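You operate a simulated robot arm through the tools that you are given. There is no shell and no other tool.

You run a simulated robot arm. Do the job below in one go: nothing can be reset, and whatever is moved stays where it is left.

TASK
Free the stand bogie on its rail: wiper back, preload at 15 kg, shim out.
Fine: free wiper knob, cap lock knob and shim clamp knob first and leave them free; stand the shim in the empty pocket of the shim rack. Set down upright: shim.

The check looks at the end state, three seconds after you hand in, the way a careful person would. Anything else that was tipped, shoved, dropped, spilled or broken makes it a failure. Lids that push on must go on centred and level and be pressed home; caps that screw on are set level and turned clockwise until they are tight.

THE ROBOT
A 6-joint arm with a two-finger gripper, fixed in place. Base frame: the origin is on the floor under the middle of its stand, x ahead of it, y to its left, z up. Units: mm, rad, N and s.
It reaches about 1038 mm from its shoulder. Its first joint turns from -2.897 to 2.897 rad. Payload 1.71 kg.
Tool frame: the origin (TCP) lies between the finger pads and is the grasp point; the fingertips stand 20 mm ahead of it; z points along the fingers, y is the line along which they close. The gripper opens to 96 mm; its body begins 113 mm behind the TCP.
Orientation is that of the tool frame in the base frame, as a unit quaternion [x, y, z, w]. With the fingers straight down and closing along the base's y, the tool's x points along the base's -x, its y along +y and its z along -z.

THE INTERFACE
- The arm moves only by the tool apply_moves. Its argument "deltas" is a list of rows, each a list of 3 entries, a list of its own where there are three numbers: the turn, a rotation vector about the base's x, y, z in units of 90 degrees (1.0 is 90 degrees), then the shift along the base's x, y, z in units of 300 mm (1.0 is 300 mm), then the gripper command, from -1 (fully open) to 1 (shut), values between in proportion. In form: [[[ax, ay, az], [dx, dy, dz], jaw], ...]. A call has 1 to 20 rows; each row is the pose to reach, as a shift and turn from the pose commanded when the call began. A call with a number of a shift or a turn outside -1 to 1 is refused whole. Rows are played at 5 a second. More than 50 mm and 0.15 rad between two rows, or a gripper value outside its range, and nothing of the call is played. A pose out of reach is approached as far as the arm can. The call stops where the force on the tool passes 70 N (or 10 N more than at its start, if that is more) or the arm is blocked; 0.2 s more then pass. Each finger travels about 45 mm/s and halts on what it meets, pressing with about 33 N; the grip force reading is that of the motor and also rises with nothing between the fingers. The clock runs only during rows and for 0.2 s after the last one: add rows that repeat a pose to give the fingers time. It gives the time, the measured TCP pose, the force on the tool (base axes), the opening and the grip force at its end, in the units of the frame above (readings bear some noise), with the torque about the TCP (base axes, N m) and any sound that the robot's microphone picked up, and new pictures: "show" is both (left out), scene, wrist or none.
- Cameras (640 x 400 px; columns grow to the right, rows downward): "scene" is fixed at [219.4, 500.9, 1918.2]; the picture's right is [-0.83, -0.55, 0.00], its down [-0.38, 0.57, -0.72] and it looks along [0.40, -0.60, -0.69] (base axes); focal length 322 px, centre (320, 200). "wrist" rides on the gripper at [66, 14, -145] in the tool frame; the picture's right is [-0.21, 0.98, 0.00], its down [-0.88, -0.18, -0.45] and it looks along [-0.44, -0.09, 0.90] (tool axes); focal length 275 px, centre (320, 200). There is no depth. A picture from a camera that has moved, and an enlarged one, comes with that camera's place and axes in the base frame and with its lens.
- move_column(by): moves the trunk up (or, below 0, down) by that many mm; the arm rides with it, the base frame stays. It gives what a move gives, with no picture.
- inspect(camera, box): a new picture of the part [left, top, right, bottom] of that camera's present view, enlarged. The clock stands still meanwhile.
- hand_in(): hands the job in; it is judged then, once.

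Places have to be worked out from the pictures, the camera data and where the tool is seen. Open the gripper and draw the arm clear of the work before you hand the job in, unless the task says otherwise.

The tools are called after "Call:" as name(argument=value, ...) on one line, values as JSON. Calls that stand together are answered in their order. apply_moves: Moves the arm, as the interface text tells. Its arguments: {"type":"object","properties":{"deltas":{"type":"array","items":{"type":"array"}},"show":{"type":"string","enum":["both","scene","wrist","none"]}},"required":["deltas"]} The other tools are called the same way: move_column (by) moves the trunk up or down; inspect (camera, box) takes an enlarged picture of a part of a camera's view; hand_in () hands the job in.

At the start:

```text
clock: 0.0
tool_pos: [408.6, -442.3, 1478.2]
orientation: [0.0, 1.0, 0.0, -0.001]
ft_force: [0.7, -1.1, -0.5]
torque: [0.0, -0.02, 0.0]
grip_width: 95.9
gripper_force: 0.1
trunk travel left (down, up): [-300.0, 90.0]
```

scene: 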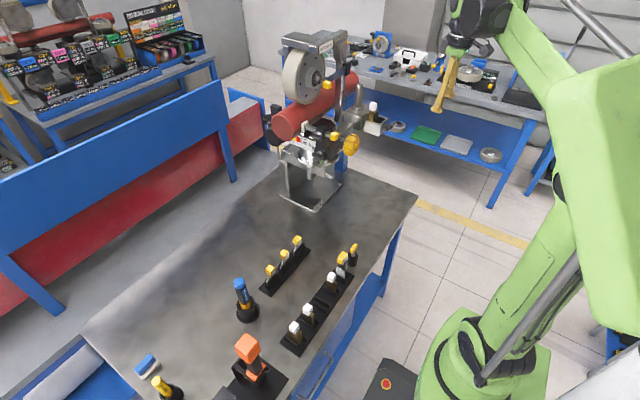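
wrist: 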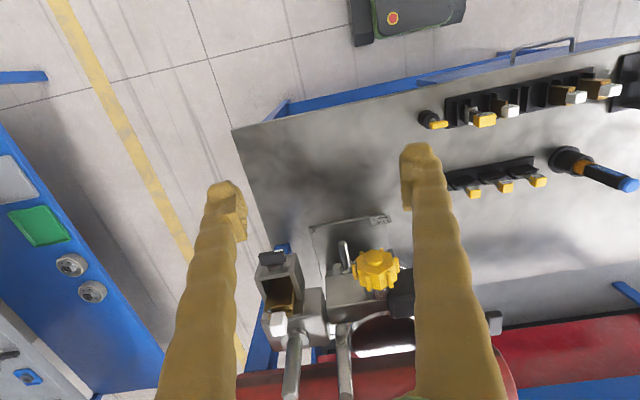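

I start by looking closely at the stand and the racks from the fixed camera and wrist camera.

Call:
inspect(camera="scene", box=[250, 20, 400, 220])

Call:
inspect(camera="scene", box=[220, 220, 400, 400])

Call:
inspect(camera="wrist", box=[230, 190, 530, 400])

Call:
inspect(camera="wrist", box=[390, 50, 640, 220])

```text
2.00 times, centred on (325, 120) of scene
camera zoom: at [219.4, 500.9, 1918.2], right [-0.83, -0.55, 0.0], down [-0.38, 0.57, -0.72], along [0.4, -0.6, -0.69], focal length 644 px, centre (310, 360)
```

zoom: 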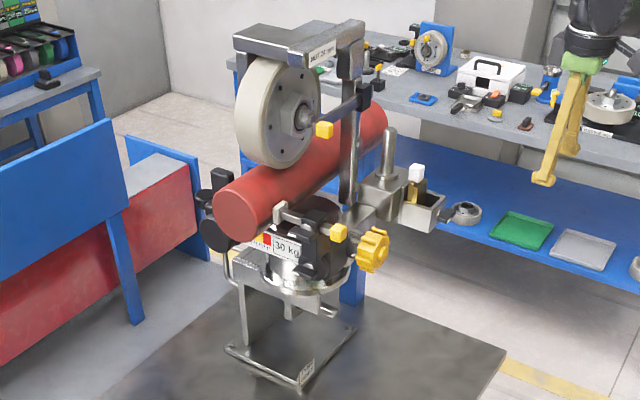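

```text
2.22 times, centred on (310, 310) of scene
camera zoom: at [219.4, 500.9, 1918.2], right [-0.83, -0.55, 0.0], down [-0.38, 0.57, -0.72], along [0.4, -0.6, -0.69], focal length 716 px, centre (342, -44)
```

zoom: 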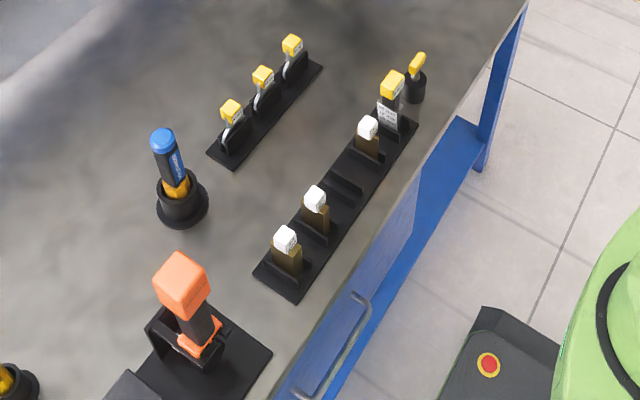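

```text
1.90 times, centred on (380, 295) of wrist
camera zoom: at [343.1, -428.7, 1625.6], right [0.21, 0.98, 0.0], down [0.88, -0.18, 0.44], along [0.43, -0.09, -0.9], focal length 524 px, centre (206, 19)
```

zoom: 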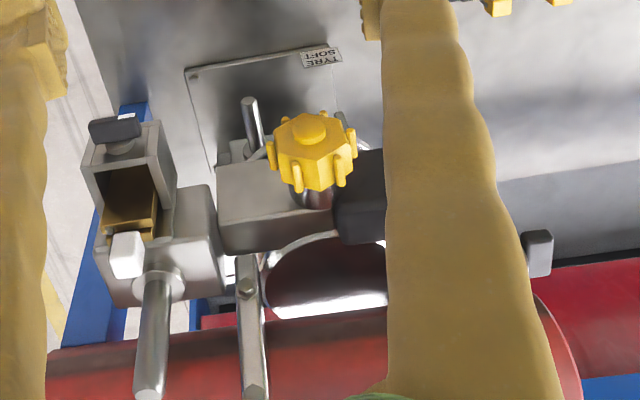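

```text
2.35 times, centred on (515, 135) of wrist
camera zoom: at [343.1, -428.7, 1625.6], right [0.21, 0.98, 0.0], down [0.88, -0.18, 0.44], along [0.43, -0.09, -0.9], focal length 648 px, centre (-139, 353)
```

zoom: 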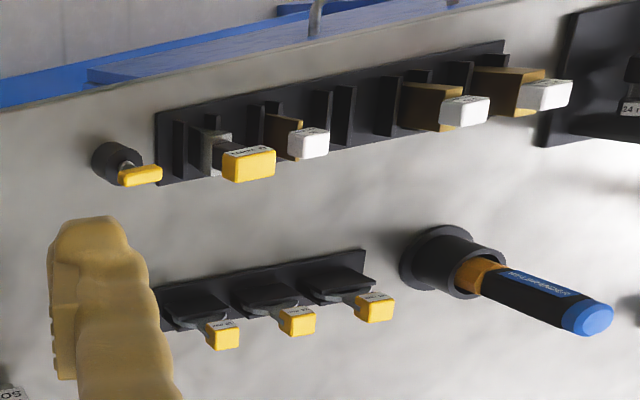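

The yellow star knob comes out near (681, -398, 1239) from the two views. I swing the wrist camera round to look at the stand from its +y/-x side, staying well clear.

Call:
apply_moves(deltas=[[[-0.018, -0.047, -0.044], [0.047, 0.078, -0.062], -1], [[-0.036, -0.093, -0.089], [0.095, 0.155, -0.124], -1], [[-0.054, -0.14, -0.133], [0.142, 0.233, -0.187], -1], [[-0.072, -0.186, -0.177], [0.189, 0.31, -0.249], -1], [[-0.09, -0.233, -0.222], [0.237, 0.388, -0.311], -1], [[-0.107, -0.28, -0.266], [0.284, 0.466, -0.373], -1], [[-0.125, -0.326, -0.31], [0.331, 0.543, -0.435], -1], [[-0.143, -0.373, -0.354], [0.378, 0.621, -0.498], -1], [[-0.161, -0.419, -0.399], [0.426, 0.698, -0.56], -1], [[-0.179, -0.466, -0.443], [0.473, 0.776, -0.622], -1]], show="both")

```text
clock: 2.2
tool_pos: [528.1, -207.8, 1297.8]
orientation: [0.331, 0.863, -0.137, 0.356]
ft_force: [-0.2, 0.1, -0.1]
torque: [0.04, -0.01, -0.01]
grip_width: 96.0
gripper_force: 0.1
trunk travel left (down, up): [-300.0, 90.0]
camera wrist: at [427.6, -98.3, 1355.3], right [0.76, 0.63, 0.14], down [0.11, -0.34, 0.93], along [0.64, -0.7, -0.33], focal length 275 px, centre (320, 200)
```

scene: 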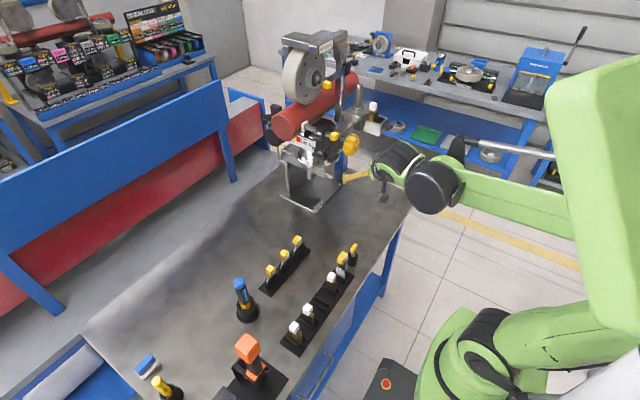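
wrist: 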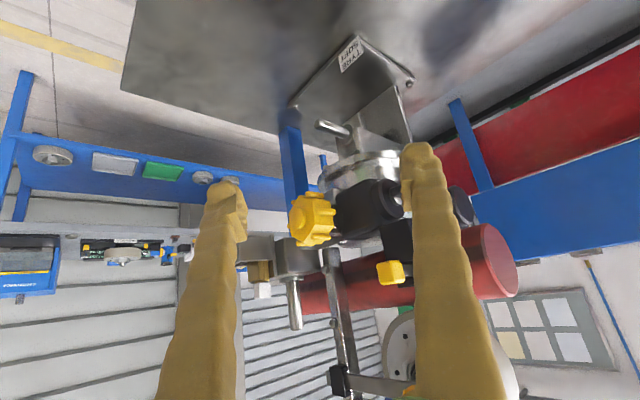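

The wrist view is upside down here (picture-down points up). I enlarge the stand area.

Call:
inspect(camera="wrist", box=[230, 100, 430, 225])

Call:
inspect(camera="wrist", box=[230, 220, 530, 400])

Call:
inspect(camera="scene", box=[260, 110, 370, 180])

Call:
inspect(camera="scene", box=[270, 25, 390, 110])

```text
3.20 times, centred on (330, 162) of wrist
camera zoom: at [427.6, -98.3, 1355.3], right [0.76, 0.63, 0.14], down [0.11, -0.34, 0.93], along [0.64, -0.7, -0.33], focal length 881 px, centre (288, 320)
```

zoom: 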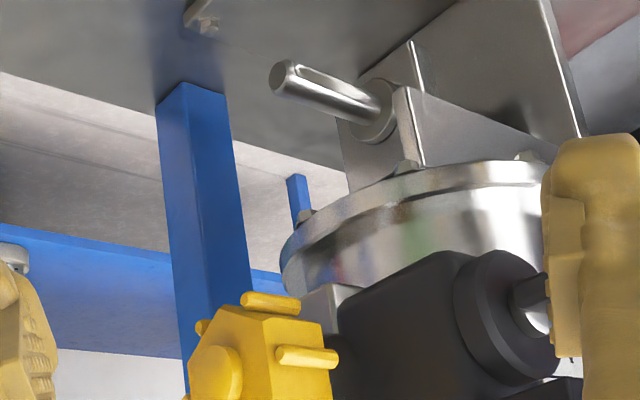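

```text
2.13 times, centred on (380, 310) of wrist
camera zoom: at [427.6, -98.3, 1355.3], right [0.76, 0.63, 0.14], down [0.11, -0.34, 0.93], along [0.64, -0.7, -0.33], focal length 587 px, centre (192, -35)
```

zoom: 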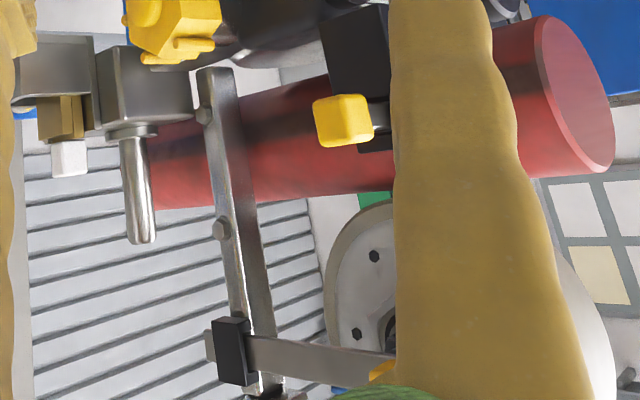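

```text
5.71 times, centred on (315, 145) of scene
camera zoom: at [219.4, 500.9, 1918.2], right [-0.83, -0.55, 0.0], down [-0.38, 0.57, -0.72], along [0.4, -0.6, -0.69], focal length 1841 px, centre (349, 514)
```

zoom: 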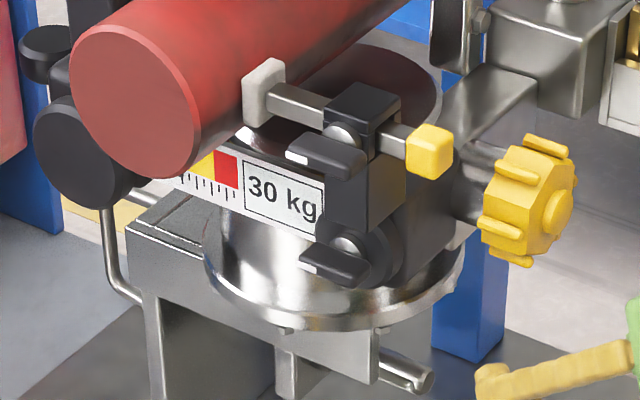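

```text
4.71 times, centred on (330, 68) of scene
camera zoom: at [219.4, 500.9, 1918.2], right [-0.83, -0.55, 0.0], down [-0.38, 0.57, -0.72], along [0.4, -0.6, -0.69], focal length 1516 px, centre (273, 824)
```

zoom: 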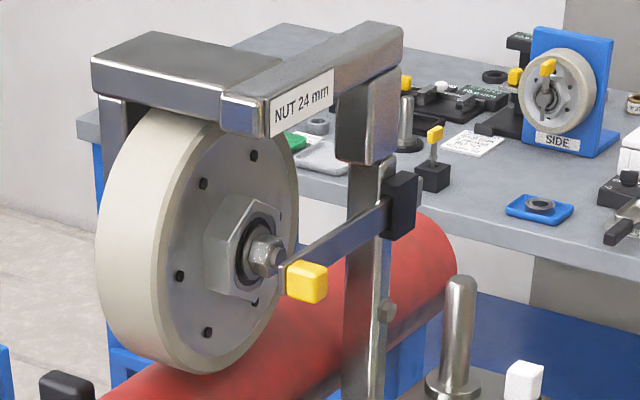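

I hold still one row to see whether the arm has settled where I commanded it.

Call:
apply_moves(deltas=[[[0, 0, 0], [0, 0, 0], -1], [[0, 0, 0], [0, 0, 0], -1]], show="none")

```text
clock: 2.8
tool_pos: [528.8, -209.2, 1295.4]
orientation: [0.331, 0.863, -0.138, 0.356]
ft_force: [-0.3, -0.1, -0.6]
torque: [0.02, -0.02, -0.02]
grip_width: 96.0
gripper_force: 0.0
trunk travel left (down, up): [-300.0, 90.0]
```

The x reading is about 22 mm short of my command; I test with a small move along -x and +y to see how the commanded pose relates to the measured one.

Call:
apply_moves(deltas=[[[0, 0, 0], [-0.05, 0.1, 0], -1], [[0, 0, 0], [-0.1, 0.2, 0], -1], [[0, 0, 0], [-0.1, 0.2, 0], -1]], show="none")

```text
clock: 3.6
tool_pos: [499.6, -150.3, 1297.3]
orientation: [0.33, 0.863, -0.137, 0.356]
ft_force: [0.3, -0.1, -0.4]
torque: [0.01, 0.0, -0.02]
grip_width: 96.2
gripper_force: 0.0
trunk travel left (down, up): [-300.0, 90.0]
```

Moves are relative to the pose actually reached. I now turn the gripper to point along -y (closing vertically), which puts the camera in front of the stand's +y face where the wing knobs and scale are.

Call:
apply_moves(deltas=[[[-0.061, 0.057, -0.002], [0.042, 0.02, -0.01], -1], [[-0.121, 0.114, -0.004], [0.085, 0.04, -0.03], -1], [[-0.182, 0.171, -0.005], [0.127, 0.05, -0.05], -1], [[-0.243, 0.228, -0.007], [0.169, 0.06, -0.08], -1], [[-0.303, 0.285, -0.009], [0.212, 0.06, -0.1], -1], [[-0.364, 0.343, -0.011], [0.254, 0.06, -0.13], -1], [[-0.425, 0.4, -0.012], [0.296, 0.05, -0.16], -1], [[-0.485, 0.457, -0.014], [0.339, 0.04, -0.19], -1], [[-0.546, 0.514, -0.016], [0.381, 0.02, -0.21], -1], [[-0.607, 0.571, -0.018], [0.423, 0.0, -0.24], -1], [[-0.667, 0.628, -0.019], [0.466, -0.02, -0.26], -1], [[-0.728, 0.685, -0.021], [0.508, -0.033, -0.28], -1], [[-0.728, 0.685, -0.021], [0.508, -0.033, -0.28], -1]], show="both")

```text
clock: 6.4
tool_pos: [650.3, -159.1, 1212.8]
orientation: [0.003, -0.707, 0.707, -0.001]
ft_force: [-0.5, 0.1, 0.1]
torque: [-0.02, 0.03, -0.05]
grip_width: 96.1
gripper_force: 0.0
trunk travel left (down, up): [-300.0, 90.0]
camera wrist: at [585.2, -15.2, 1200.9], right [0.2, 0.0, -0.98], down [0.87, 0.45, 0.18], along [0.44, -0.89, 0.09], focal length 275 px, centre (320, 200)
```

scene: 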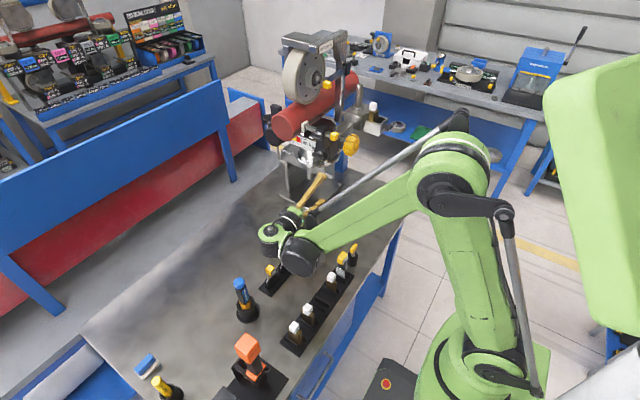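
wrist: 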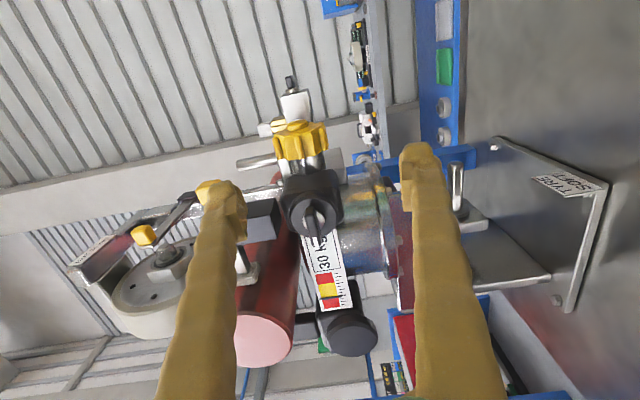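

The pose is reached exactly. I enlarge the knobs and the scale.

Call:
inspect(camera="wrist", box=[230, 160, 390, 260])

Call:
inspect(camera="wrist", box=[280, 220, 400, 360])

Call:
inspect(camera="wrist", box=[240, 70, 400, 190])

```text
4.00 times, centred on (310, 210) of wrist
camera zoom: at [585.2, -15.2, 1200.9], right [0.2, 0.0, -0.98], down [0.87, 0.45, 0.18], along [0.44, -0.89, 0.09], focal length 1101 px, centre (360, 160)
```

zoom: 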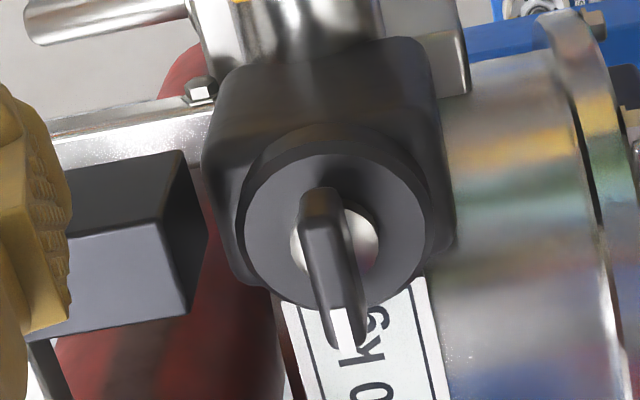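

```text
2.86 times, centred on (340, 290) of wrist
camera zoom: at [585.2, -15.2, 1200.9], right [0.2, 0.0, -0.98], down [0.87, 0.45, 0.18], along [0.44, -0.89, 0.09], focal length 786 px, centre (263, -57)
```

zoom: 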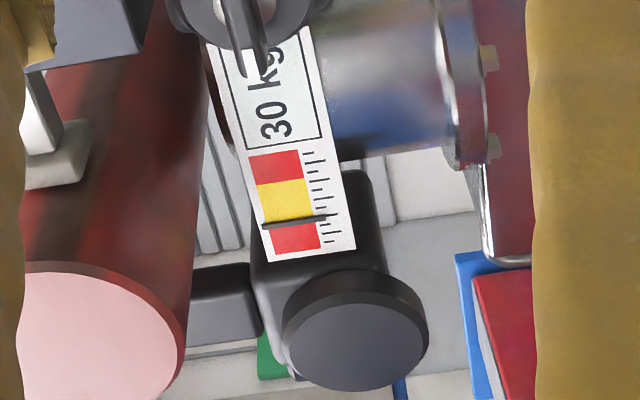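

```text
3.33 times, centred on (320, 130) of wrist
camera zoom: at [585.2, -15.2, 1200.9], right [0.2, 0.0, -0.98], down [0.87, 0.45, 0.18], along [0.44, -0.89, 0.09], focal length 918 px, centre (320, 433)
```

zoom: 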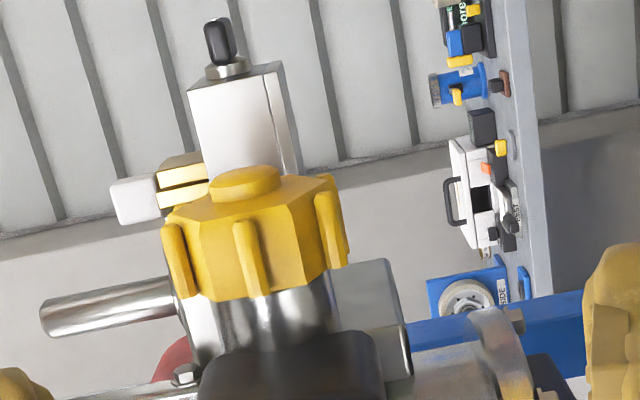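

Call:
inspect(camera="wrist", box=[310, 260, 358, 312])

Call:
inspect(camera="scene", box=[282, 128, 322, 156])

```text
7.69 times, centred on (334, 286) of wrist
camera zoom: at [585.2, -15.2, 1200.9], right [0.2, 0.0, -0.98], down [0.87, 0.45, 0.18], along [0.44, -0.89, 0.09], focal length 2118 px, centre (212, -462)
```

zoom: 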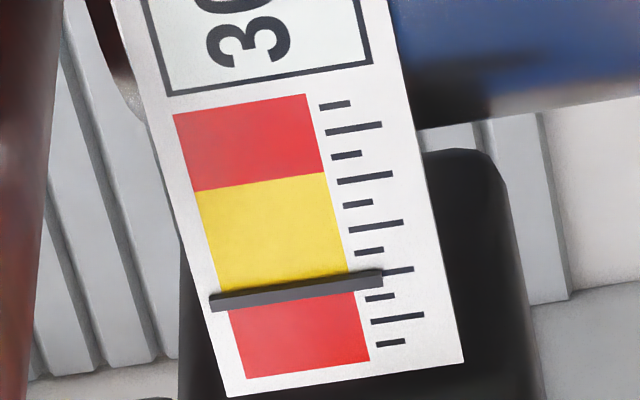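

```text
14.29 times, centred on (302, 142) of scene
camera zoom: at [219.4, 500.9, 1918.2], right [-0.83, -0.55, 0.0], down [-0.38, 0.57, -0.72], along [0.4, -0.6, -0.69], focal length 4602 px, centre (577, 1029)
```

zoom: 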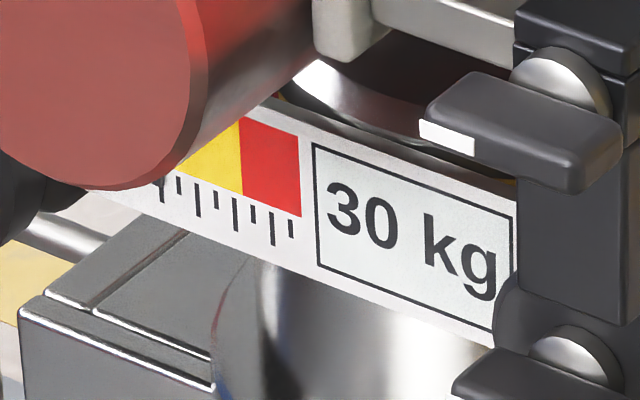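

The scale shows red–yellow–red with 11 ticks and the pointer near the yellow/red boundary at the +x end; the lower wing knob (cap lock) has its wing along x. Next I look from the robot side (-x) at the star knob, shim clamp and shim.

Call:
apply_moves(deltas=[[[0.059, -0.037, 0.037], [-0.067, 0.0, 0.007], -1], [[0.118, -0.074, 0.074], [-0.134, 0.0, 0.014], -1], [[0.177, -0.111, 0.111], [-0.2, 0.0, 0.02], -1], [[0.236, -0.147, 0.147], [-0.27, -0.02, 0.03], -1], [[0.295, -0.184, 0.184], [-0.336, -0.05, 0.036], -1], [[0.354, -0.221, 0.221], [-0.4, -0.1, 0.044], -1], [[0.413, -0.258, 0.258], [-0.47, -0.16, 0.05], -1], [[0.472, -0.295, 0.295], [-0.537, -0.23, 0.058], -1], [[0.531, -0.332, 0.332], [-0.537, -0.31, 0.066], -1], [[0.59, -0.369, 0.369], [-0.537, -0.4, 0.073], -1], [[0.649, -0.406, 0.406], [-0.537, -0.49, 0.08], -1], [[0.708, -0.442, 0.442], [-0.537, -0.58, 0.088], -1], [[0.767, -0.479, 0.479], [-0.537, -0.67, 0.095], -1], [[0.826, -0.516, 0.516], [-0.537, -0.76, 0.1], -1], [[0.885, -0.553, 0.553], [-0.537, -0.85, 0.11], -1], [[0.885, -0.553, 0.553], [-0.537, -0.85, 0.11], -1]], show="both")

```text
clock: 9.8
tool_pos: [490.8, -416.1, 1245.7]
orientation: [0.0, 0.847, 0.001, 0.531]
ft_force: [0.2, 0.2, -1.1]
torque: [0.01, -0.03, 0.04]
grip_width: 96.0
gripper_force: 0.1
trunk travel left (down, up): [-300.0, 90.0]
camera wrist: at [331.4, -401.5, 1251.8], right [0.09, 0.98, 0.19], down [-0.02, -0.19, 0.98], along [1.0, -0.09, 0.0], focal length 275 px, centre (320, 200)
```

scene: 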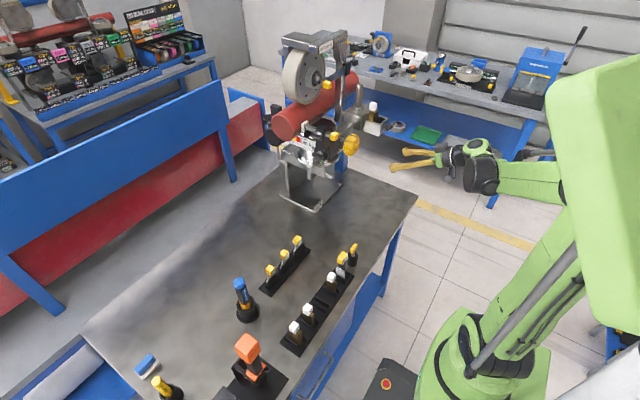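
wrist: 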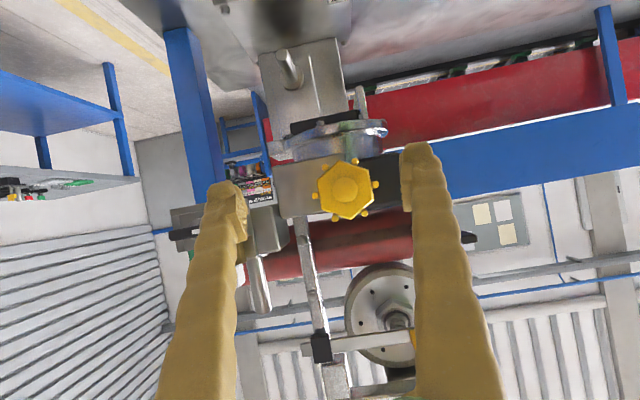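

Call:
inspect(camera="wrist", box=[260, 20, 420, 240])

Call:
inspect(camera="wrist", box=[150, 180, 310, 320])

Call:
inspect(camera="wrist", box=[300, 140, 400, 230])

```text
1.82 times, centred on (340, 130) of wrist
camera zoom: at [331.4, -401.5, 1251.8], right [0.09, 0.98, 0.19], down [-0.02, -0.19, 0.98], along [1.0, -0.09, 0.0], focal length 500 px, centre (284, 327)
```

zoom: 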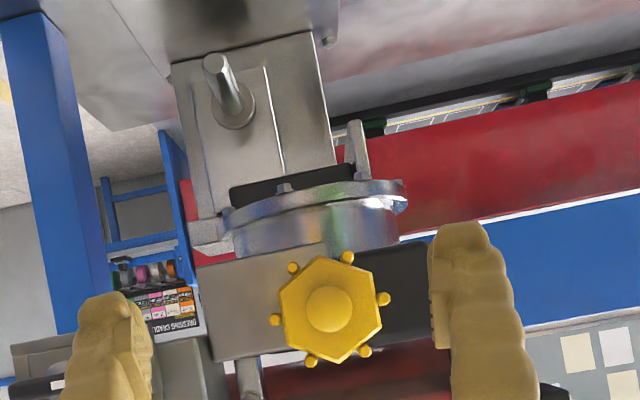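

```text
2.86 times, centred on (230, 250) of wrist
camera zoom: at [331.4, -401.5, 1251.8], right [0.09, 0.98, 0.19], down [-0.02, -0.19, 0.98], along [1.0, -0.09, 0.0], focal length 786 px, centre (577, 57)
```

zoom: 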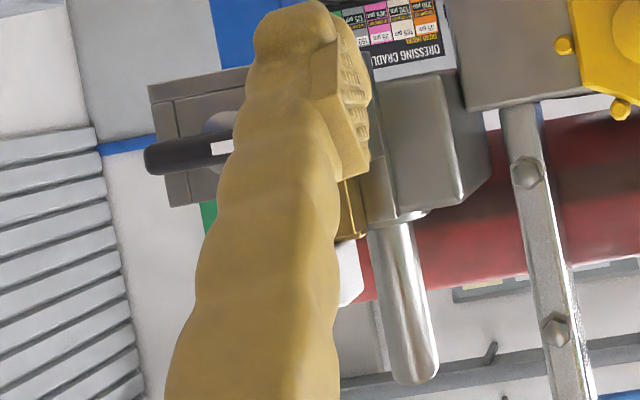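

```text
4.44 times, centred on (350, 185) of wrist
camera zoom: at [331.4, -401.5, 1251.8], right [0.09, 0.98, 0.19], down [-0.02, -0.19, 0.98], along [1.0, -0.09, 0.0], focal length 1224 px, centre (187, 267)
```

zoom: 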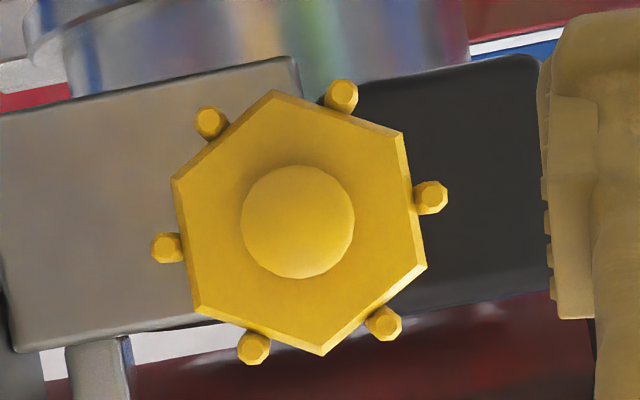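

The star knob faces -x (hexagon with six ribs, about 72 mm over corners); the shim clamp wing also faces -x. I shift sideways to see the shim holder and its clamp knob.

Call:
apply_moves(deltas=[[[0, 0, 0], [-0.05, -0.14, 0.02], -1], [[0, 0, 0], [-0.05, -0.28, 0.03], -1], [[0, 0, 0], [-0.05, -0.42, 0.03], -1], [[0, 0, 0], [-0.05, -0.55, 0.03], -1], [[0, 0, 0], [-0.05, -0.55, 0.03], -1]], show="wrist")

```text
clock: 11.0
tool_pos: [475.8, -580.0, 1255.6]
orientation: [0.0, 0.847, 0.0, 0.532]
ft_force: [-0.2, 0.1, -0.4]
torque: [0.03, -0.03, 0.04]
grip_width: 96.0
gripper_force: 0.0
trunk travel left (down, up): [-300.0, 90.0]
camera wrist: at [316.2, -566.1, 1261.3], right [0.09, 0.98, 0.19], down [-0.02, -0.18, 0.98], along [1.0, -0.09, 0.0], focal length 275 px, centre (320, 200)
```

wrist: 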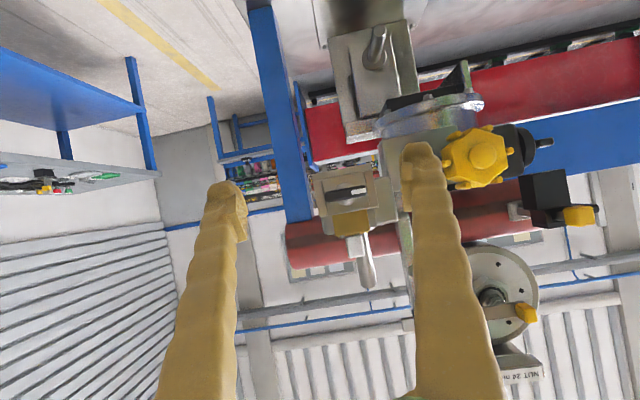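

Call:
inspect(camera="wrist", box=[290, 155, 420, 255])

Call:
inspect(camera="wrist", box=[430, 110, 620, 240])

```text
4.00 times, centred on (355, 205) of wrist
camera zoom: at [316.2, -566.1, 1261.3], right [0.09, 0.98, 0.19], down [-0.02, -0.18, 0.98], along [1.0, -0.09, 0.0], focal length 1101 px, centre (180, 180)
```

zoom: 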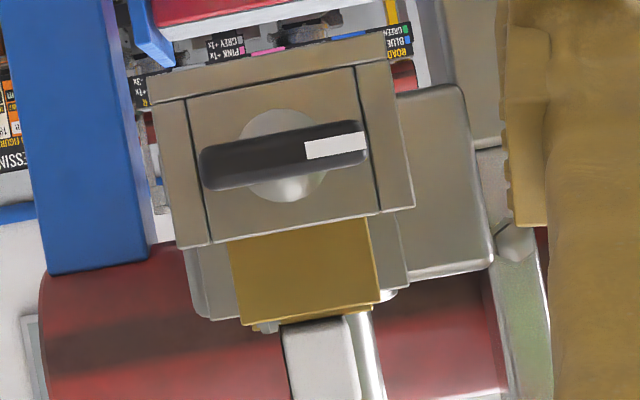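

```text
3.08 times, centred on (525, 175) of wrist
camera zoom: at [316.2, -566.1, 1261.3], right [0.09, 0.98, 0.19], down [-0.02, -0.18, 0.98], along [1.0, -0.09, 0.0], focal length 847 px, centre (-311, 277)
```

zoom: 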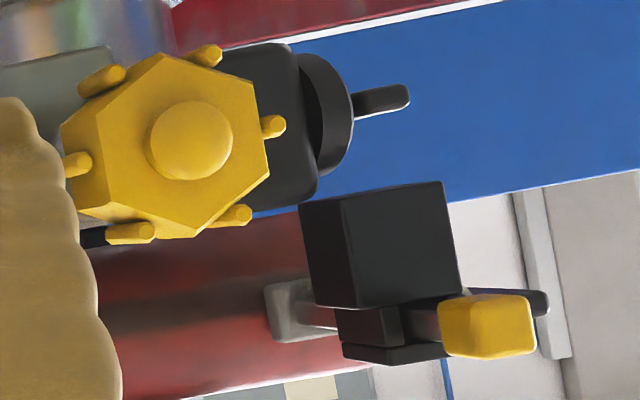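

The clamp wing lies level along y, with its centre near (600, -563, 1260). I roll the gripper so that the fingers point along +x and close vertically, stopping about 60 mm short of it.

Call:
apply_moves(deltas=[[[0.082, -0.019, -0.019], [0.012, 0.005, 0.001], -1], [[0.164, -0.037, -0.037], [0.025, 0.009, 0.002], -1], [[0.245, -0.056, -0.056], [0.037, 0.014, 0.004], -1], [[0.327, -0.075, -0.075], [0.049, 0.018, 0.005], -1], [[0.409, -0.093, -0.093], [0.061, 0.023, 0.006], -1], [[0.491, -0.112, -0.112], [0.074, 0.028, 0.007], -1], [[0.573, -0.131, -0.131], [0.086, 0.032, 0.009], -1], [[0.654, -0.149, -0.149], [0.098, 0.037, 0.01], -1], [[0.736, -0.168, -0.168], [0.11, 0.041, 0.011], -1], [[0.818, -0.187, -0.187], [0.123, 0.046, 0.013], -1], [[0.9, -0.205, -0.205], [0.135, 0.05, 0.014], -1], [[0.982, -0.224, -0.224], [0.147, 0.055, 0.015], -1], [[0.982, -0.224, -0.224], [0.147, 0.055, 0.015], -1]], show="both")

```text
clock: 13.8
tool_pos: [519.4, -562.2, 1259.7]
orientation: [0.501, 0.499, 0.5, 0.5]
ft_force: [1.3, -0.6, -0.6]
torque: [0.0, -0.01, 0.04]
grip_width: 96.2
gripper_force: 0.1
trunk travel left (down, up): [-300.0, 90.0]
camera wrist: at [374.5, -497.1, 1275.8], right [0.0, -0.21, 0.98], down [-0.45, -0.88, -0.19], along [0.9, -0.44, -0.09], focal length 275 px, centre (320, 200)
```

scene: 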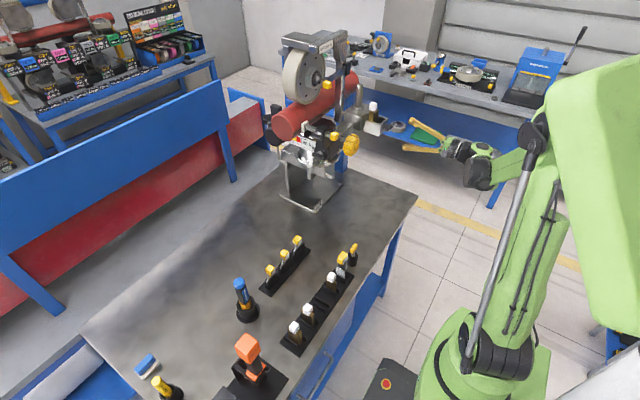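
wrist: 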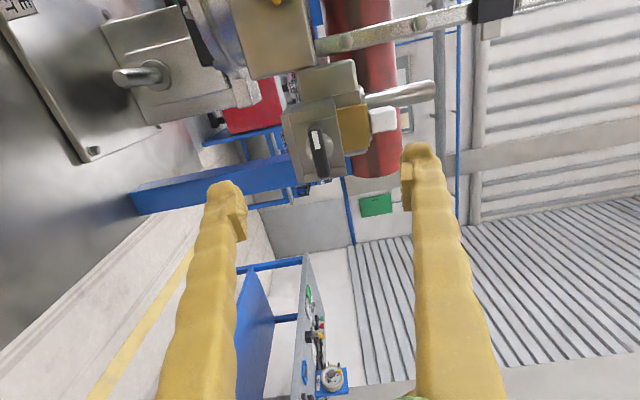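

Call:
inspect(camera="wrist", box=[270, 80, 420, 200])

```text
3.33 times, centred on (345, 140) of wrist
camera zoom: at [374.5, -497.1, 1275.8], right [0.0, -0.21, 0.98], down [-0.45, -0.88, -0.19], along [0.9, -0.44, -0.09], focal length 918 px, centre (237, 400)
```

zoom: 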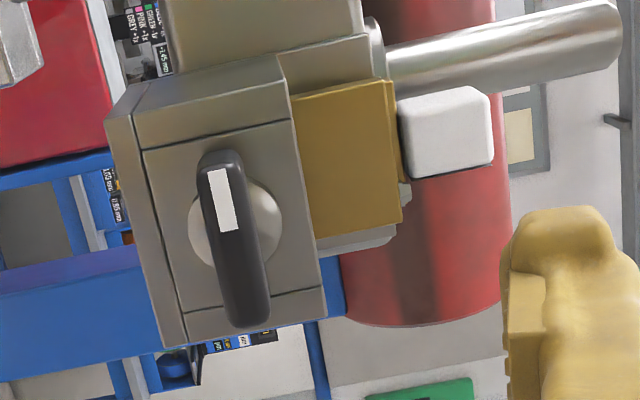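

The clamp wing's outer face sits at about (602, -563.5, 1261). I go forward to TCP x≈590 with the jaw part closed, then look.

Call:
apply_moves(deltas=[[[0, 0, 0], [0.06, -0.002, 0.002], -0.5], [[0, 0, 0], [0.12, -0.004, 0.004], 0.0], [[0, 0, 0], [0.18, -0.004, 0.004], 0.2], [[0, 0, 0], [0.21, -0.004, 0.004], 0.2], [[0, 0, 0], [0.235, -0.004, 0.004], 0.2], [[0, 0, 0], [0.235, -0.004, 0.004], 0.2]], show="wrist")

```text
clock: 15.2
tool_pos: [590.7, -563.6, 1260.7]
orientation: [0.501, 0.499, 0.5, 0.5]
ft_force: [-0.4, 0.0, -0.4]
torque: [0.01, 0.0, -0.01]
grip_width: 38.3
gripper_force: 0.0
trunk travel left (down, up): [-300.0, 90.0]
camera wrist: at [445.6, -498.1, 1277.0], right [0.0, -0.21, 0.98], down [-0.45, -0.88, -0.18], along [0.9, -0.44, -0.09], focal length 275 px, centre (320, 200)
```

wrist: 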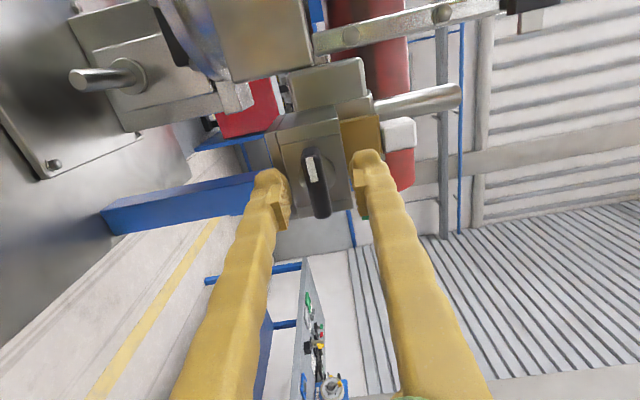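

The wing sits centred between the finger pads. I close the gripper on it and read the opening and forces.

Call:
apply_moves(deltas=[[[0, 0, 0], [0.007, 0, 0], 0.5], [[0, 0, 0], [0.007, 0, 0], 0.8], [[0, 0, 0], [0.007, 0, 0], 1], [[0, 0, 0], [0.007, 0, 0], 1], [[0, 0, 0], [0.007, 0, 0], 1], [[0, 0, 0], [0.007, 0, 0], 1]], show="wrist")

```text
clock: 16.6
tool_pos: [593.8, -564.6, 1259.0]
orientation: [0.501, 0.501, 0.499, 0.499]
ft_force: [-15.7, 16.6, -53.5]
torque: [0.09, 0.73, 0.18]
grip_width: 11.1
gripper_force: 34.8
trunk travel left (down, up): [-300.0, 90.0]
camera wrist: at [447.9, -498.4, 1275.5], right [0.0, -0.21, 0.98], down [-0.45, -0.88, -0.18], along [0.9, -0.44, -0.09], focal length 275 px, centre (320, 200)
```

wrist: 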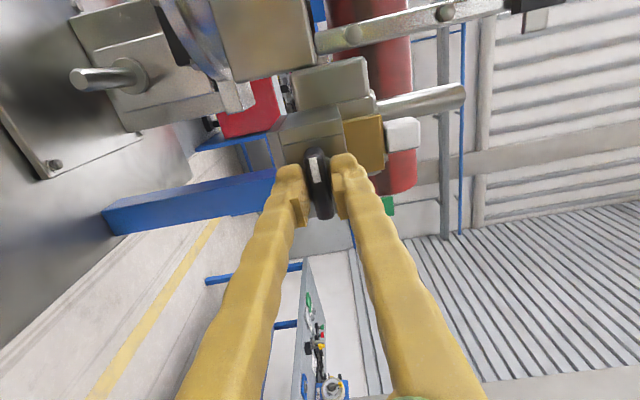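

The wing is gripped (11 mm), but the pull of -53 N in z says its centre is a little lower than my line. I ease the hand down by about 1.7 mm to relieve that.

Call:
apply_moves(deltas=[[[0, 0, 0], [0, 0, -0.003], 1], [[0, 0, 0], [0, 0, -0.006], 1], [[0, 0, 0], [0, 0, -0.006], 1]], show="none")

```text
clock: 17.4
tool_pos: [593.4, -563.3, 1258.1]
orientation: [0.5, 0.501, 0.5, 0.5]
ft_force: [-10.0, 17.0, -38.9]
torque: [0.02, 0.51, 0.51]
grip_width: 11.3
gripper_force: 34.9
trunk travel left (down, up): [-300.0, 90.0]
```

Call:
apply_moves(deltas=[[[0, 0, 0], [0, 0, -0.005], 1], [[0, 0, 0], [0, 0, -0.01], 1], [[0, 0, 0], [0, 0, -0.01], 1]], show="wrist")

Call:
inspect(camera="wrist", box=[260, 100, 400, 240])

```text
clock: 18.2
tool_pos: [592.8, -565.0, 1258.8]
orientation: [0.5, 0.499, 0.5, 0.501]
ft_force: [15.0, 1.0, 25.6]
torque: [-0.01, -0.32, 0.48]
grip_width: 11.1
gripper_force: 34.9
trunk travel left (down, up): [-300.0, 90.0]
camera wrist: at [448.0, -498.3, 1274.3], right [0.0, -0.21, 0.98], down [-0.45, -0.88, -0.19], along [0.9, -0.44, -0.09], focal length 275 px, centre (320, 200)
```

wrist: 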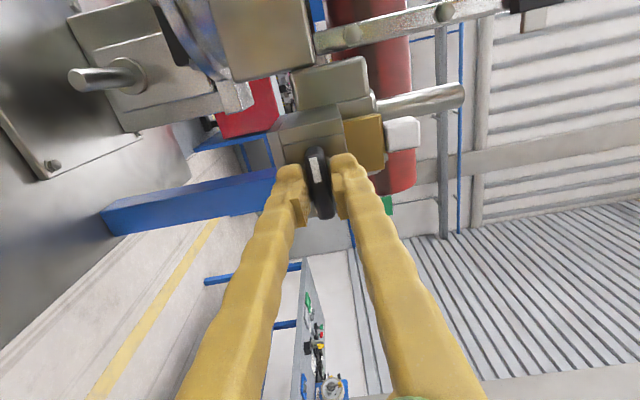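

```text
2.86 times, centred on (330, 170) of wrist
camera zoom: at [448.0, -498.3, 1274.3], right [0.0, -0.21, 0.98], down [-0.45, -0.88, -0.19], along [0.9, -0.44, -0.09], focal length 786 px, centre (291, 286)
```

zoom: 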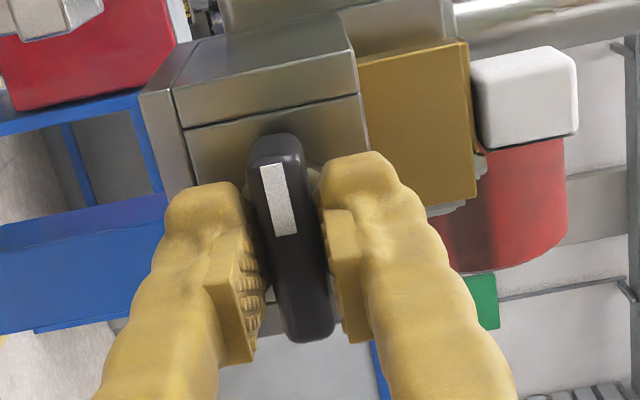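

Force flips sign, so the wing axis is at z≈1257.3. I centre there and start turning anticlockwise (seen from the front, about -x) by 45°, watching the torque.

Call:
apply_moves(deltas=[[[0, 0, 0], [0, 0, 0.005], 1], [[-0.05, 0, 0], [0, 0, 0.005], 1], [[-0.1, 0, 0], [0, 0, 0.005], 1], [[-0.15, 0, 0], [0, 0, 0.005], 1], [[-0.2, 0, 0], [0, 0, 0.005], 1], [[-0.25, 0, 0], [0, 0, 0.005], 1], [[-0.3, 0, 0], [0, 0, 0.005], 1], [[-0.35, 0, 0], [0, 0, 0.005], 1], [[-0.4, 0, 0], [0, 0, 0.005], 1], [[-0.45, 0, 0], [0, 0, 0.005], 1], [[-0.5, 0, 0], [0, 0, 0.005], 1]], show="wrist")

```text
clock: 20.6
tool_pos: [590.8, -563.1, 1257.1]
orientation: [0.269, 0.653, 0.271, 0.653]
ft_force: [5.9, -3.1, 14.4]
torque: [-0.02, -0.3, -0.17]
grip_width: 10.9
gripper_force: 35.2
trunk travel left (down, up): [-300.0, 90.0]
camera wrist: at [446.7, -507.6, 1223.1], right [0.0, 0.55, 0.84], down [-0.44, -0.75, 0.49], along [0.9, -0.37, 0.24], focal length 275 px, centre (320, 200)
```

wrist: 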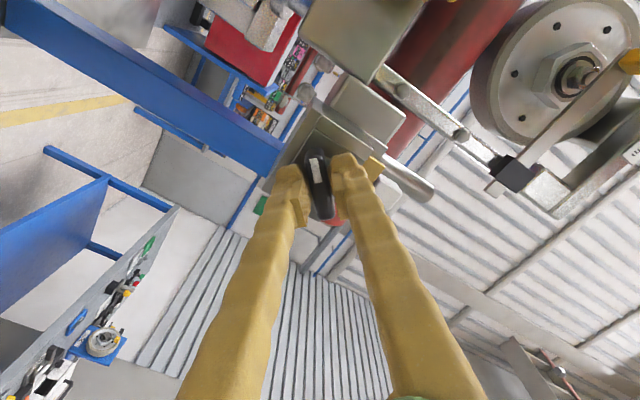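

The wing follows the hand easily. I keep turning to a full 90° and on, watching for a stop or a sound.

Call:
apply_moves(deltas=[[[-0.06, 0, 0], [0, 0, 0.0], 1], [[-0.12, 0, 0], [0, 0, 0.0], 1], [[-0.18, 0, 0], [0, 0, 0.0], 1], [[-0.24, 0, 0], [0, 0, 0.0], 1], [[-0.3, 0, 0], [0, 0, 0.0], 1], [[-0.36, 0, 0], [0, 0, 0.0], 1], [[-0.42, 0, 0], [0, 0, 0.0], 1], [[-0.5, 0, 0], [0, 0, 0.0], 1], [[-0.5, 0, 0], [0, 0, 0.0], 1]], show="wrist")

Call:
inspect(camera="wrist", box=[240, 100, 420, 240])

```text
clock: 22.6
tool_pos: [592.2, -565.1, 1256.6]
orientation: [-0.001, 0.707, 0.0, 0.707]
ft_force: [-6.6, -1.2, -13.4]
torque: [0.01, 0.23, -0.03]
grip_width: 11.3
gripper_force: 34.5
trunk travel left (down, up): [-300.0, 90.0]
camera wrist: at [446.6, -551.2, 1193.8], right [0.0, 0.98, 0.2], down [-0.44, -0.18, 0.88], along [0.9, -0.09, 0.43], focal length 275 px, centre (320, 200)
```

wrist: 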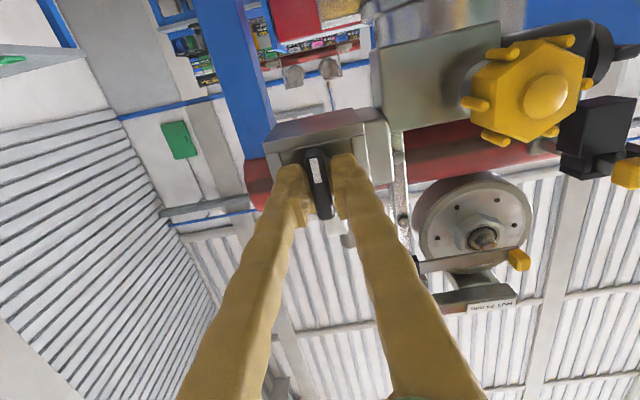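

```text
2.86 times, centred on (330, 170) of wrist
camera zoom: at [446.6, -551.2, 1193.8], right [0.0, 0.98, 0.2], down [-0.44, -0.18, 0.88], along [0.9, -0.09, 0.43], focal length 786 px, centre (291, 286)
```

zoom: 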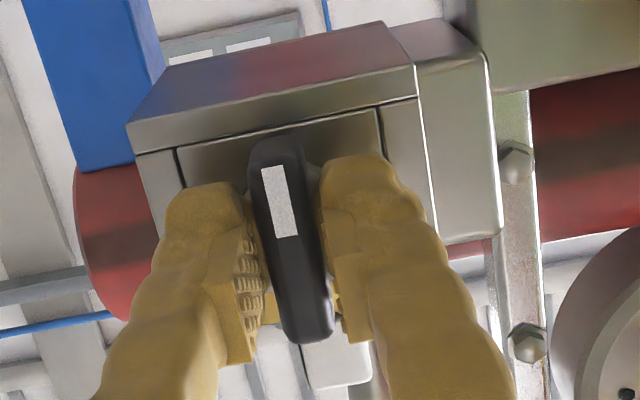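

Call:
apply_moves(deltas=[[[-0.06, 0, 0], [0, 0, 0.0], 1], [[-0.12, 0, 0], [0, 0, 0.0], 1], [[-0.18, 0, 0], [0, 0, 0.0], 1], [[-0.24, 0, 0], [0, 0, 0.0], 1], [[-0.3, 0, 0], [0, 0, 0.0], 1], [[-0.36, 0, 0], [0, 0, 0.0], 1], [[-0.42, 0, 0], [0, 0, 0.0], 1], [[-0.5, 0, 0], [0, 0, 0.0], 1], [[-0.5, 0, 0], [0, 0, 0.0], 1]], show="wrist")

Call:
inspect(camera="wrist", box=[240, 100, 420, 240])

```text
clock: 24.6
tool_pos: [591.8, -564.7, 1256.6]
orientation: [-0.271, 0.653, -0.27, 0.653]
ft_force: [-1.4, -6.6, -2.0]
torque: [2.41, -0.11, -0.07]
grip_width: 28.9
gripper_force: 34.6
trunk travel left (down, up): [-300.0, 90.0]
camera wrist: at [446.8, -601.7, 1203.7], right [0.0, 0.84, -0.55], down [-0.44, 0.49, 0.75], along [0.9, 0.24, 0.37], focal length 275 px, centre (320, 200)
```

wrist: 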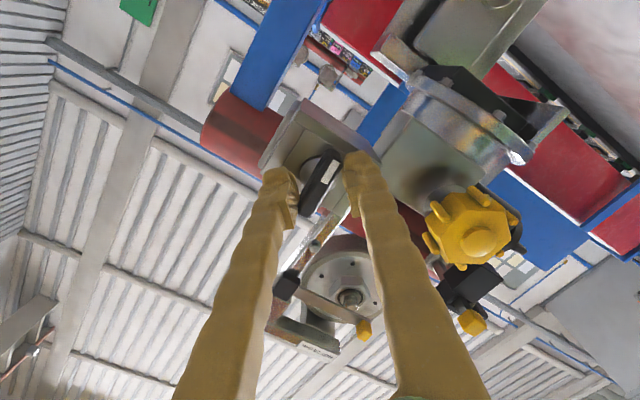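

```text
2.86 times, centred on (330, 170) of wrist
camera zoom: at [446.8, -601.7, 1203.7], right [0.0, 0.84, -0.55], down [-0.44, 0.49, 0.75], along [0.9, 0.24, 0.37], focal length 786 px, centre (291, 286)
```

zoom: 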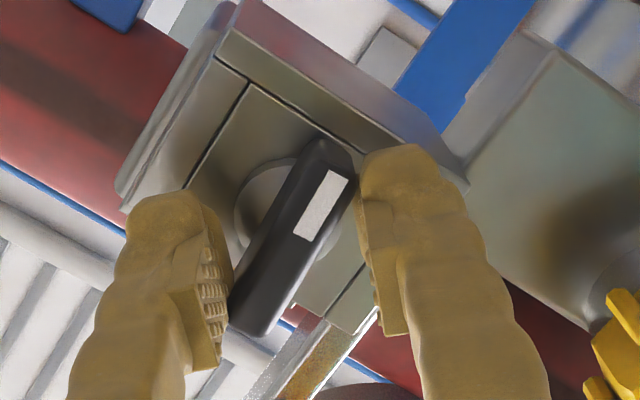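

The wing hit its end stop at 90° (white mark pointing straight down) and the fingers slid on it. I turn the hand back to match the wing, open, and back away.

Call:
apply_moves(deltas=[[[0.08, 0, 0], [0, 0, 0.0], 1], [[0.16, 0, 0], [0, 0, 0.0], 1], [[0.24, 0, 0], [0, 0, 0.0], 1], [[0.32, 0, 0], [0, 0, 0.0], 1], [[0.4, 0, 0], [0, 0, 0.0], 1], [[0.48, 0, 0], [0, 0, 0.0], 0.9], [[0.48, 0, 0], [0, 0, 0.0], 0.4], [[0.48, 0, 0], [0, 0, 0.0], 0.0], [[0.48, 0, 0], [0, 0, 0.0], -0.2], [[0.48, 0, 0], [-0.08, 0, 0.0], -0.2], [[0.48, 0, 0], [-0.2, 0, 0.0], -0.2], [[0.48, 0, 0], [-0.3, 0, 0.0], -0.2], [[0.48, 0, 0], [-0.3, 0, 0.0], -0.2]], show="wrist")

Call:
inspect(camera="wrist", box=[260, 80, 420, 220])

```text
clock: 27.4
tool_pos: [501.5, -562.8, 1256.0]
orientation: [-0.011, 0.707, -0.011, 0.707]
ft_force: [0.1, -0.7, -0.1]
torque: [-0.01, -0.04, 0.01]
grip_width: 57.7
gripper_force: 0.0
trunk travel left (down, up): [-300.0, 90.0]
camera wrist: at [356.7, -552.1, 1193.8], right [0.0, 0.98, 0.17], down [-0.44, -0.16, 0.88], along [0.9, -0.08, 0.44], focal length 275 px, centre (320, 200)
```

wrist: 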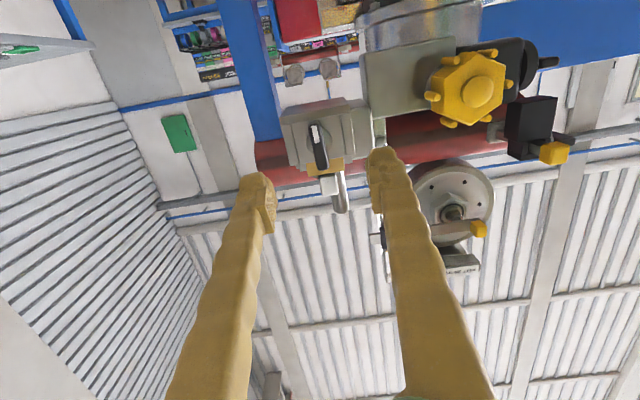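

```text
2.86 times, centred on (340, 150) of wrist
camera zoom: at [356.7, -552.1, 1193.8], right [0.0, 0.98, 0.17], down [-0.44, -0.16, 0.88], along [0.9, -0.08, 0.44], focal length 786 px, centre (263, 343)
```

zoom: 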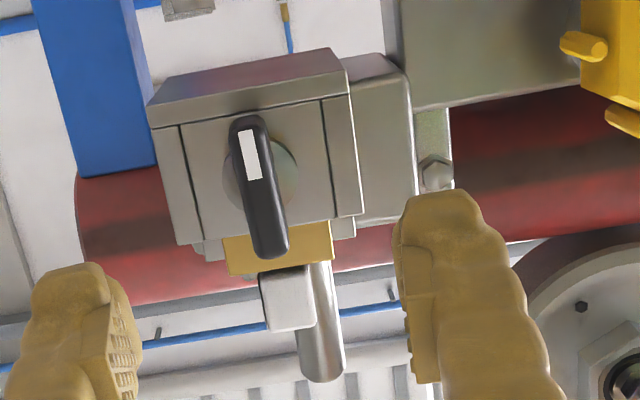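

The shim clamp is free. Now I swing round to the +y side to face the wiper and cap-lock knobs with the camera on the +x side (so a quarter turn anticlockwise brings the wrist back to neutral).

Call:
apply_moves(deltas=[[[0.048, -0.048, -0.048], [-0.03, 0.1, 0], -0.2], [[0.096, -0.096, -0.096], [-0.05, 0.2, 0], -0.2], [[0.144, -0.144, -0.144], [-0.05, 0.3, 0], -0.2], [[0.192, -0.192, -0.192], [-0.05, 0.4, 0], -0.2], [[0.241, -0.241, -0.241], [-0.05, 0.5, 0], -0.2], [[0.289, -0.289, -0.289], [-0.05, 0.6, 0], -0.2], [[0.337, -0.337, -0.337], [-0.05, 0.7, 0], -0.2], [[0.385, -0.385, -0.385], [-0.05, 0.8, 0], -0.2], [[0.433, -0.433, -0.433], [-0.05, 0.9, 0], -0.2], [[0.481, -0.481, -0.481], [-0.05, 1.0, 0], -0.2]], show="none")

Call:
apply_moves(deltas=[[[0.048, -0.048, -0.048], [0.0, 0.12, 0], -0.2], [[0.096, -0.096, -0.096], [0.03, 0.24, 0], -0.2], [[0.144, -0.144, -0.144], [0.08, 0.36, 0], -0.2], [[0.192, -0.192, -0.192], [0.15, 0.45, 0], -0.2], [[0.241, -0.241, -0.241], [0.25, 0.48, 0], -0.2], [[0.289, -0.289, -0.289], [0.36, 0.48, 0], -0.2], [[0.289, -0.289, -0.289], [0.48, 0.48, 0], -0.2], [[0.289, -0.289, -0.289], [0.6, 0.48, 0], -0.2], [[0.289, -0.289, -0.289], [0.72, 0.48, 0], -0.2], [[0.289, -0.289, -0.289], [0.82, 0.48, 0], -0.2], [[0.289, -0.289, -0.289], [0.82, 0.48, 0], -0.2]], show="both")

```text
clock: 29.6
tool_pos: [426.3, -363.9, 1253.5]
orientation: [0.395, 0.433, 0.034, 0.81]
ft_force: [0.9, 0.5, -0.3]
torque: [-0.02, -0.01, -0.06]
grip_width: 57.5
gripper_force: 0.1
out of reach, approached as far as the arm can: row 7, 8, 9, 10
trunk travel left (down, up): [-300.0, 90.0]
```

```text
clock: 32.0
tool_pos: [270.5, -413.5, 1253.5]
orientation: [0.581, 0.252, 0.095, 0.768]
ft_force: [-0.4, 0.0, -0.1]
torque: [0.0, -0.01, -0.01]
grip_width: 57.5
gripper_force: 0.1
out of reach, approached as far as the arm can: row 1, 2, 3, 4, 5, 6, 7, 8, 9, 10, 11
trunk travel left (down, up): [-300.0, 90.0]
camera wrist: at [256.5, -258.3, 1221.7], right [-0.04, 0.21, 0.98], down [-1.0, -0.07, -0.02], along [0.06, -0.98, 0.21], focal length 275 px, centre (320, 200)
```

scene: 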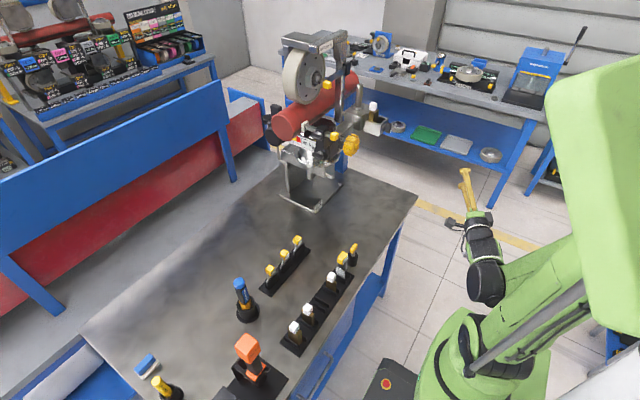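
wrist: 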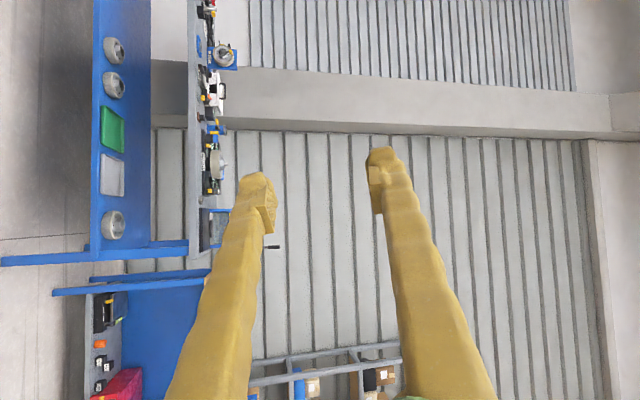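

The straight route was too close to the base and ran out of reach; the arm is clear at (270, -413). I go outward first and bring the hand to a neutral roll pointing toward -y, in shorter steps.

Call:
apply_moves(deltas=[[[-0.007, 0.05, -0.022], [0.06, 0.05, 0], -0.2], [[-0.013, 0.099, -0.045], [0.12, 0.1, 0], -0.2], [[-0.02, 0.149, -0.067], [0.18, 0.15, 0], -0.2], [[-0.027, 0.199, -0.089], [0.24, 0.2, 0], -0.2], [[-0.033, 0.248, -0.111], [0.3, 0.25, 0], -0.2], [[-0.04, 0.298, -0.134], [0.36, 0.3, 0], -0.2], [[-0.047, 0.348, -0.156], [0.42, 0.35, 0], -0.2], [[-0.053, 0.397, -0.178], [0.48, 0.4, 0], -0.2], [[-0.06, 0.447, -0.2], [0.54, 0.45, 0], -0.2], [[-0.067, 0.497, -0.223], [0.6, 0.5, 0], -0.2], [[-0.067, 0.497, -0.223], [0.6, 0.5, 0], -0.2]], show="scene")

```text
clock: 34.4
tool_pos: [441.9, -271.6, 1256.8]
orientation: [0.567, 0.426, -0.274, 0.649]
ft_force: [0.2, 0.2, 0.1]
torque: [0.0, -0.04, -0.02]
grip_width: 57.6
gripper_force: 0.1
out of reach, approached as far as the arm can: row 1, 2, 3, 4, 5
trunk travel left (down, up): [-300.0, 90.0]
```

scene: 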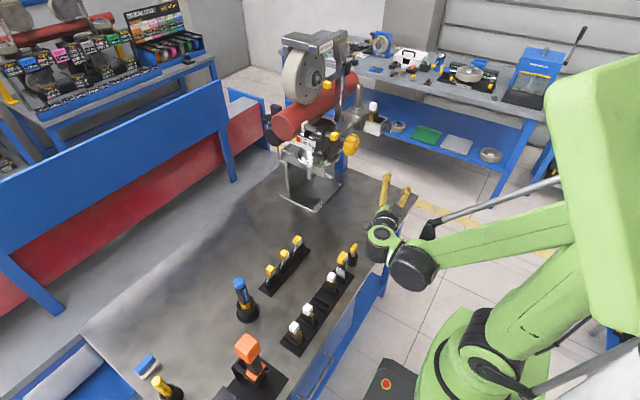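

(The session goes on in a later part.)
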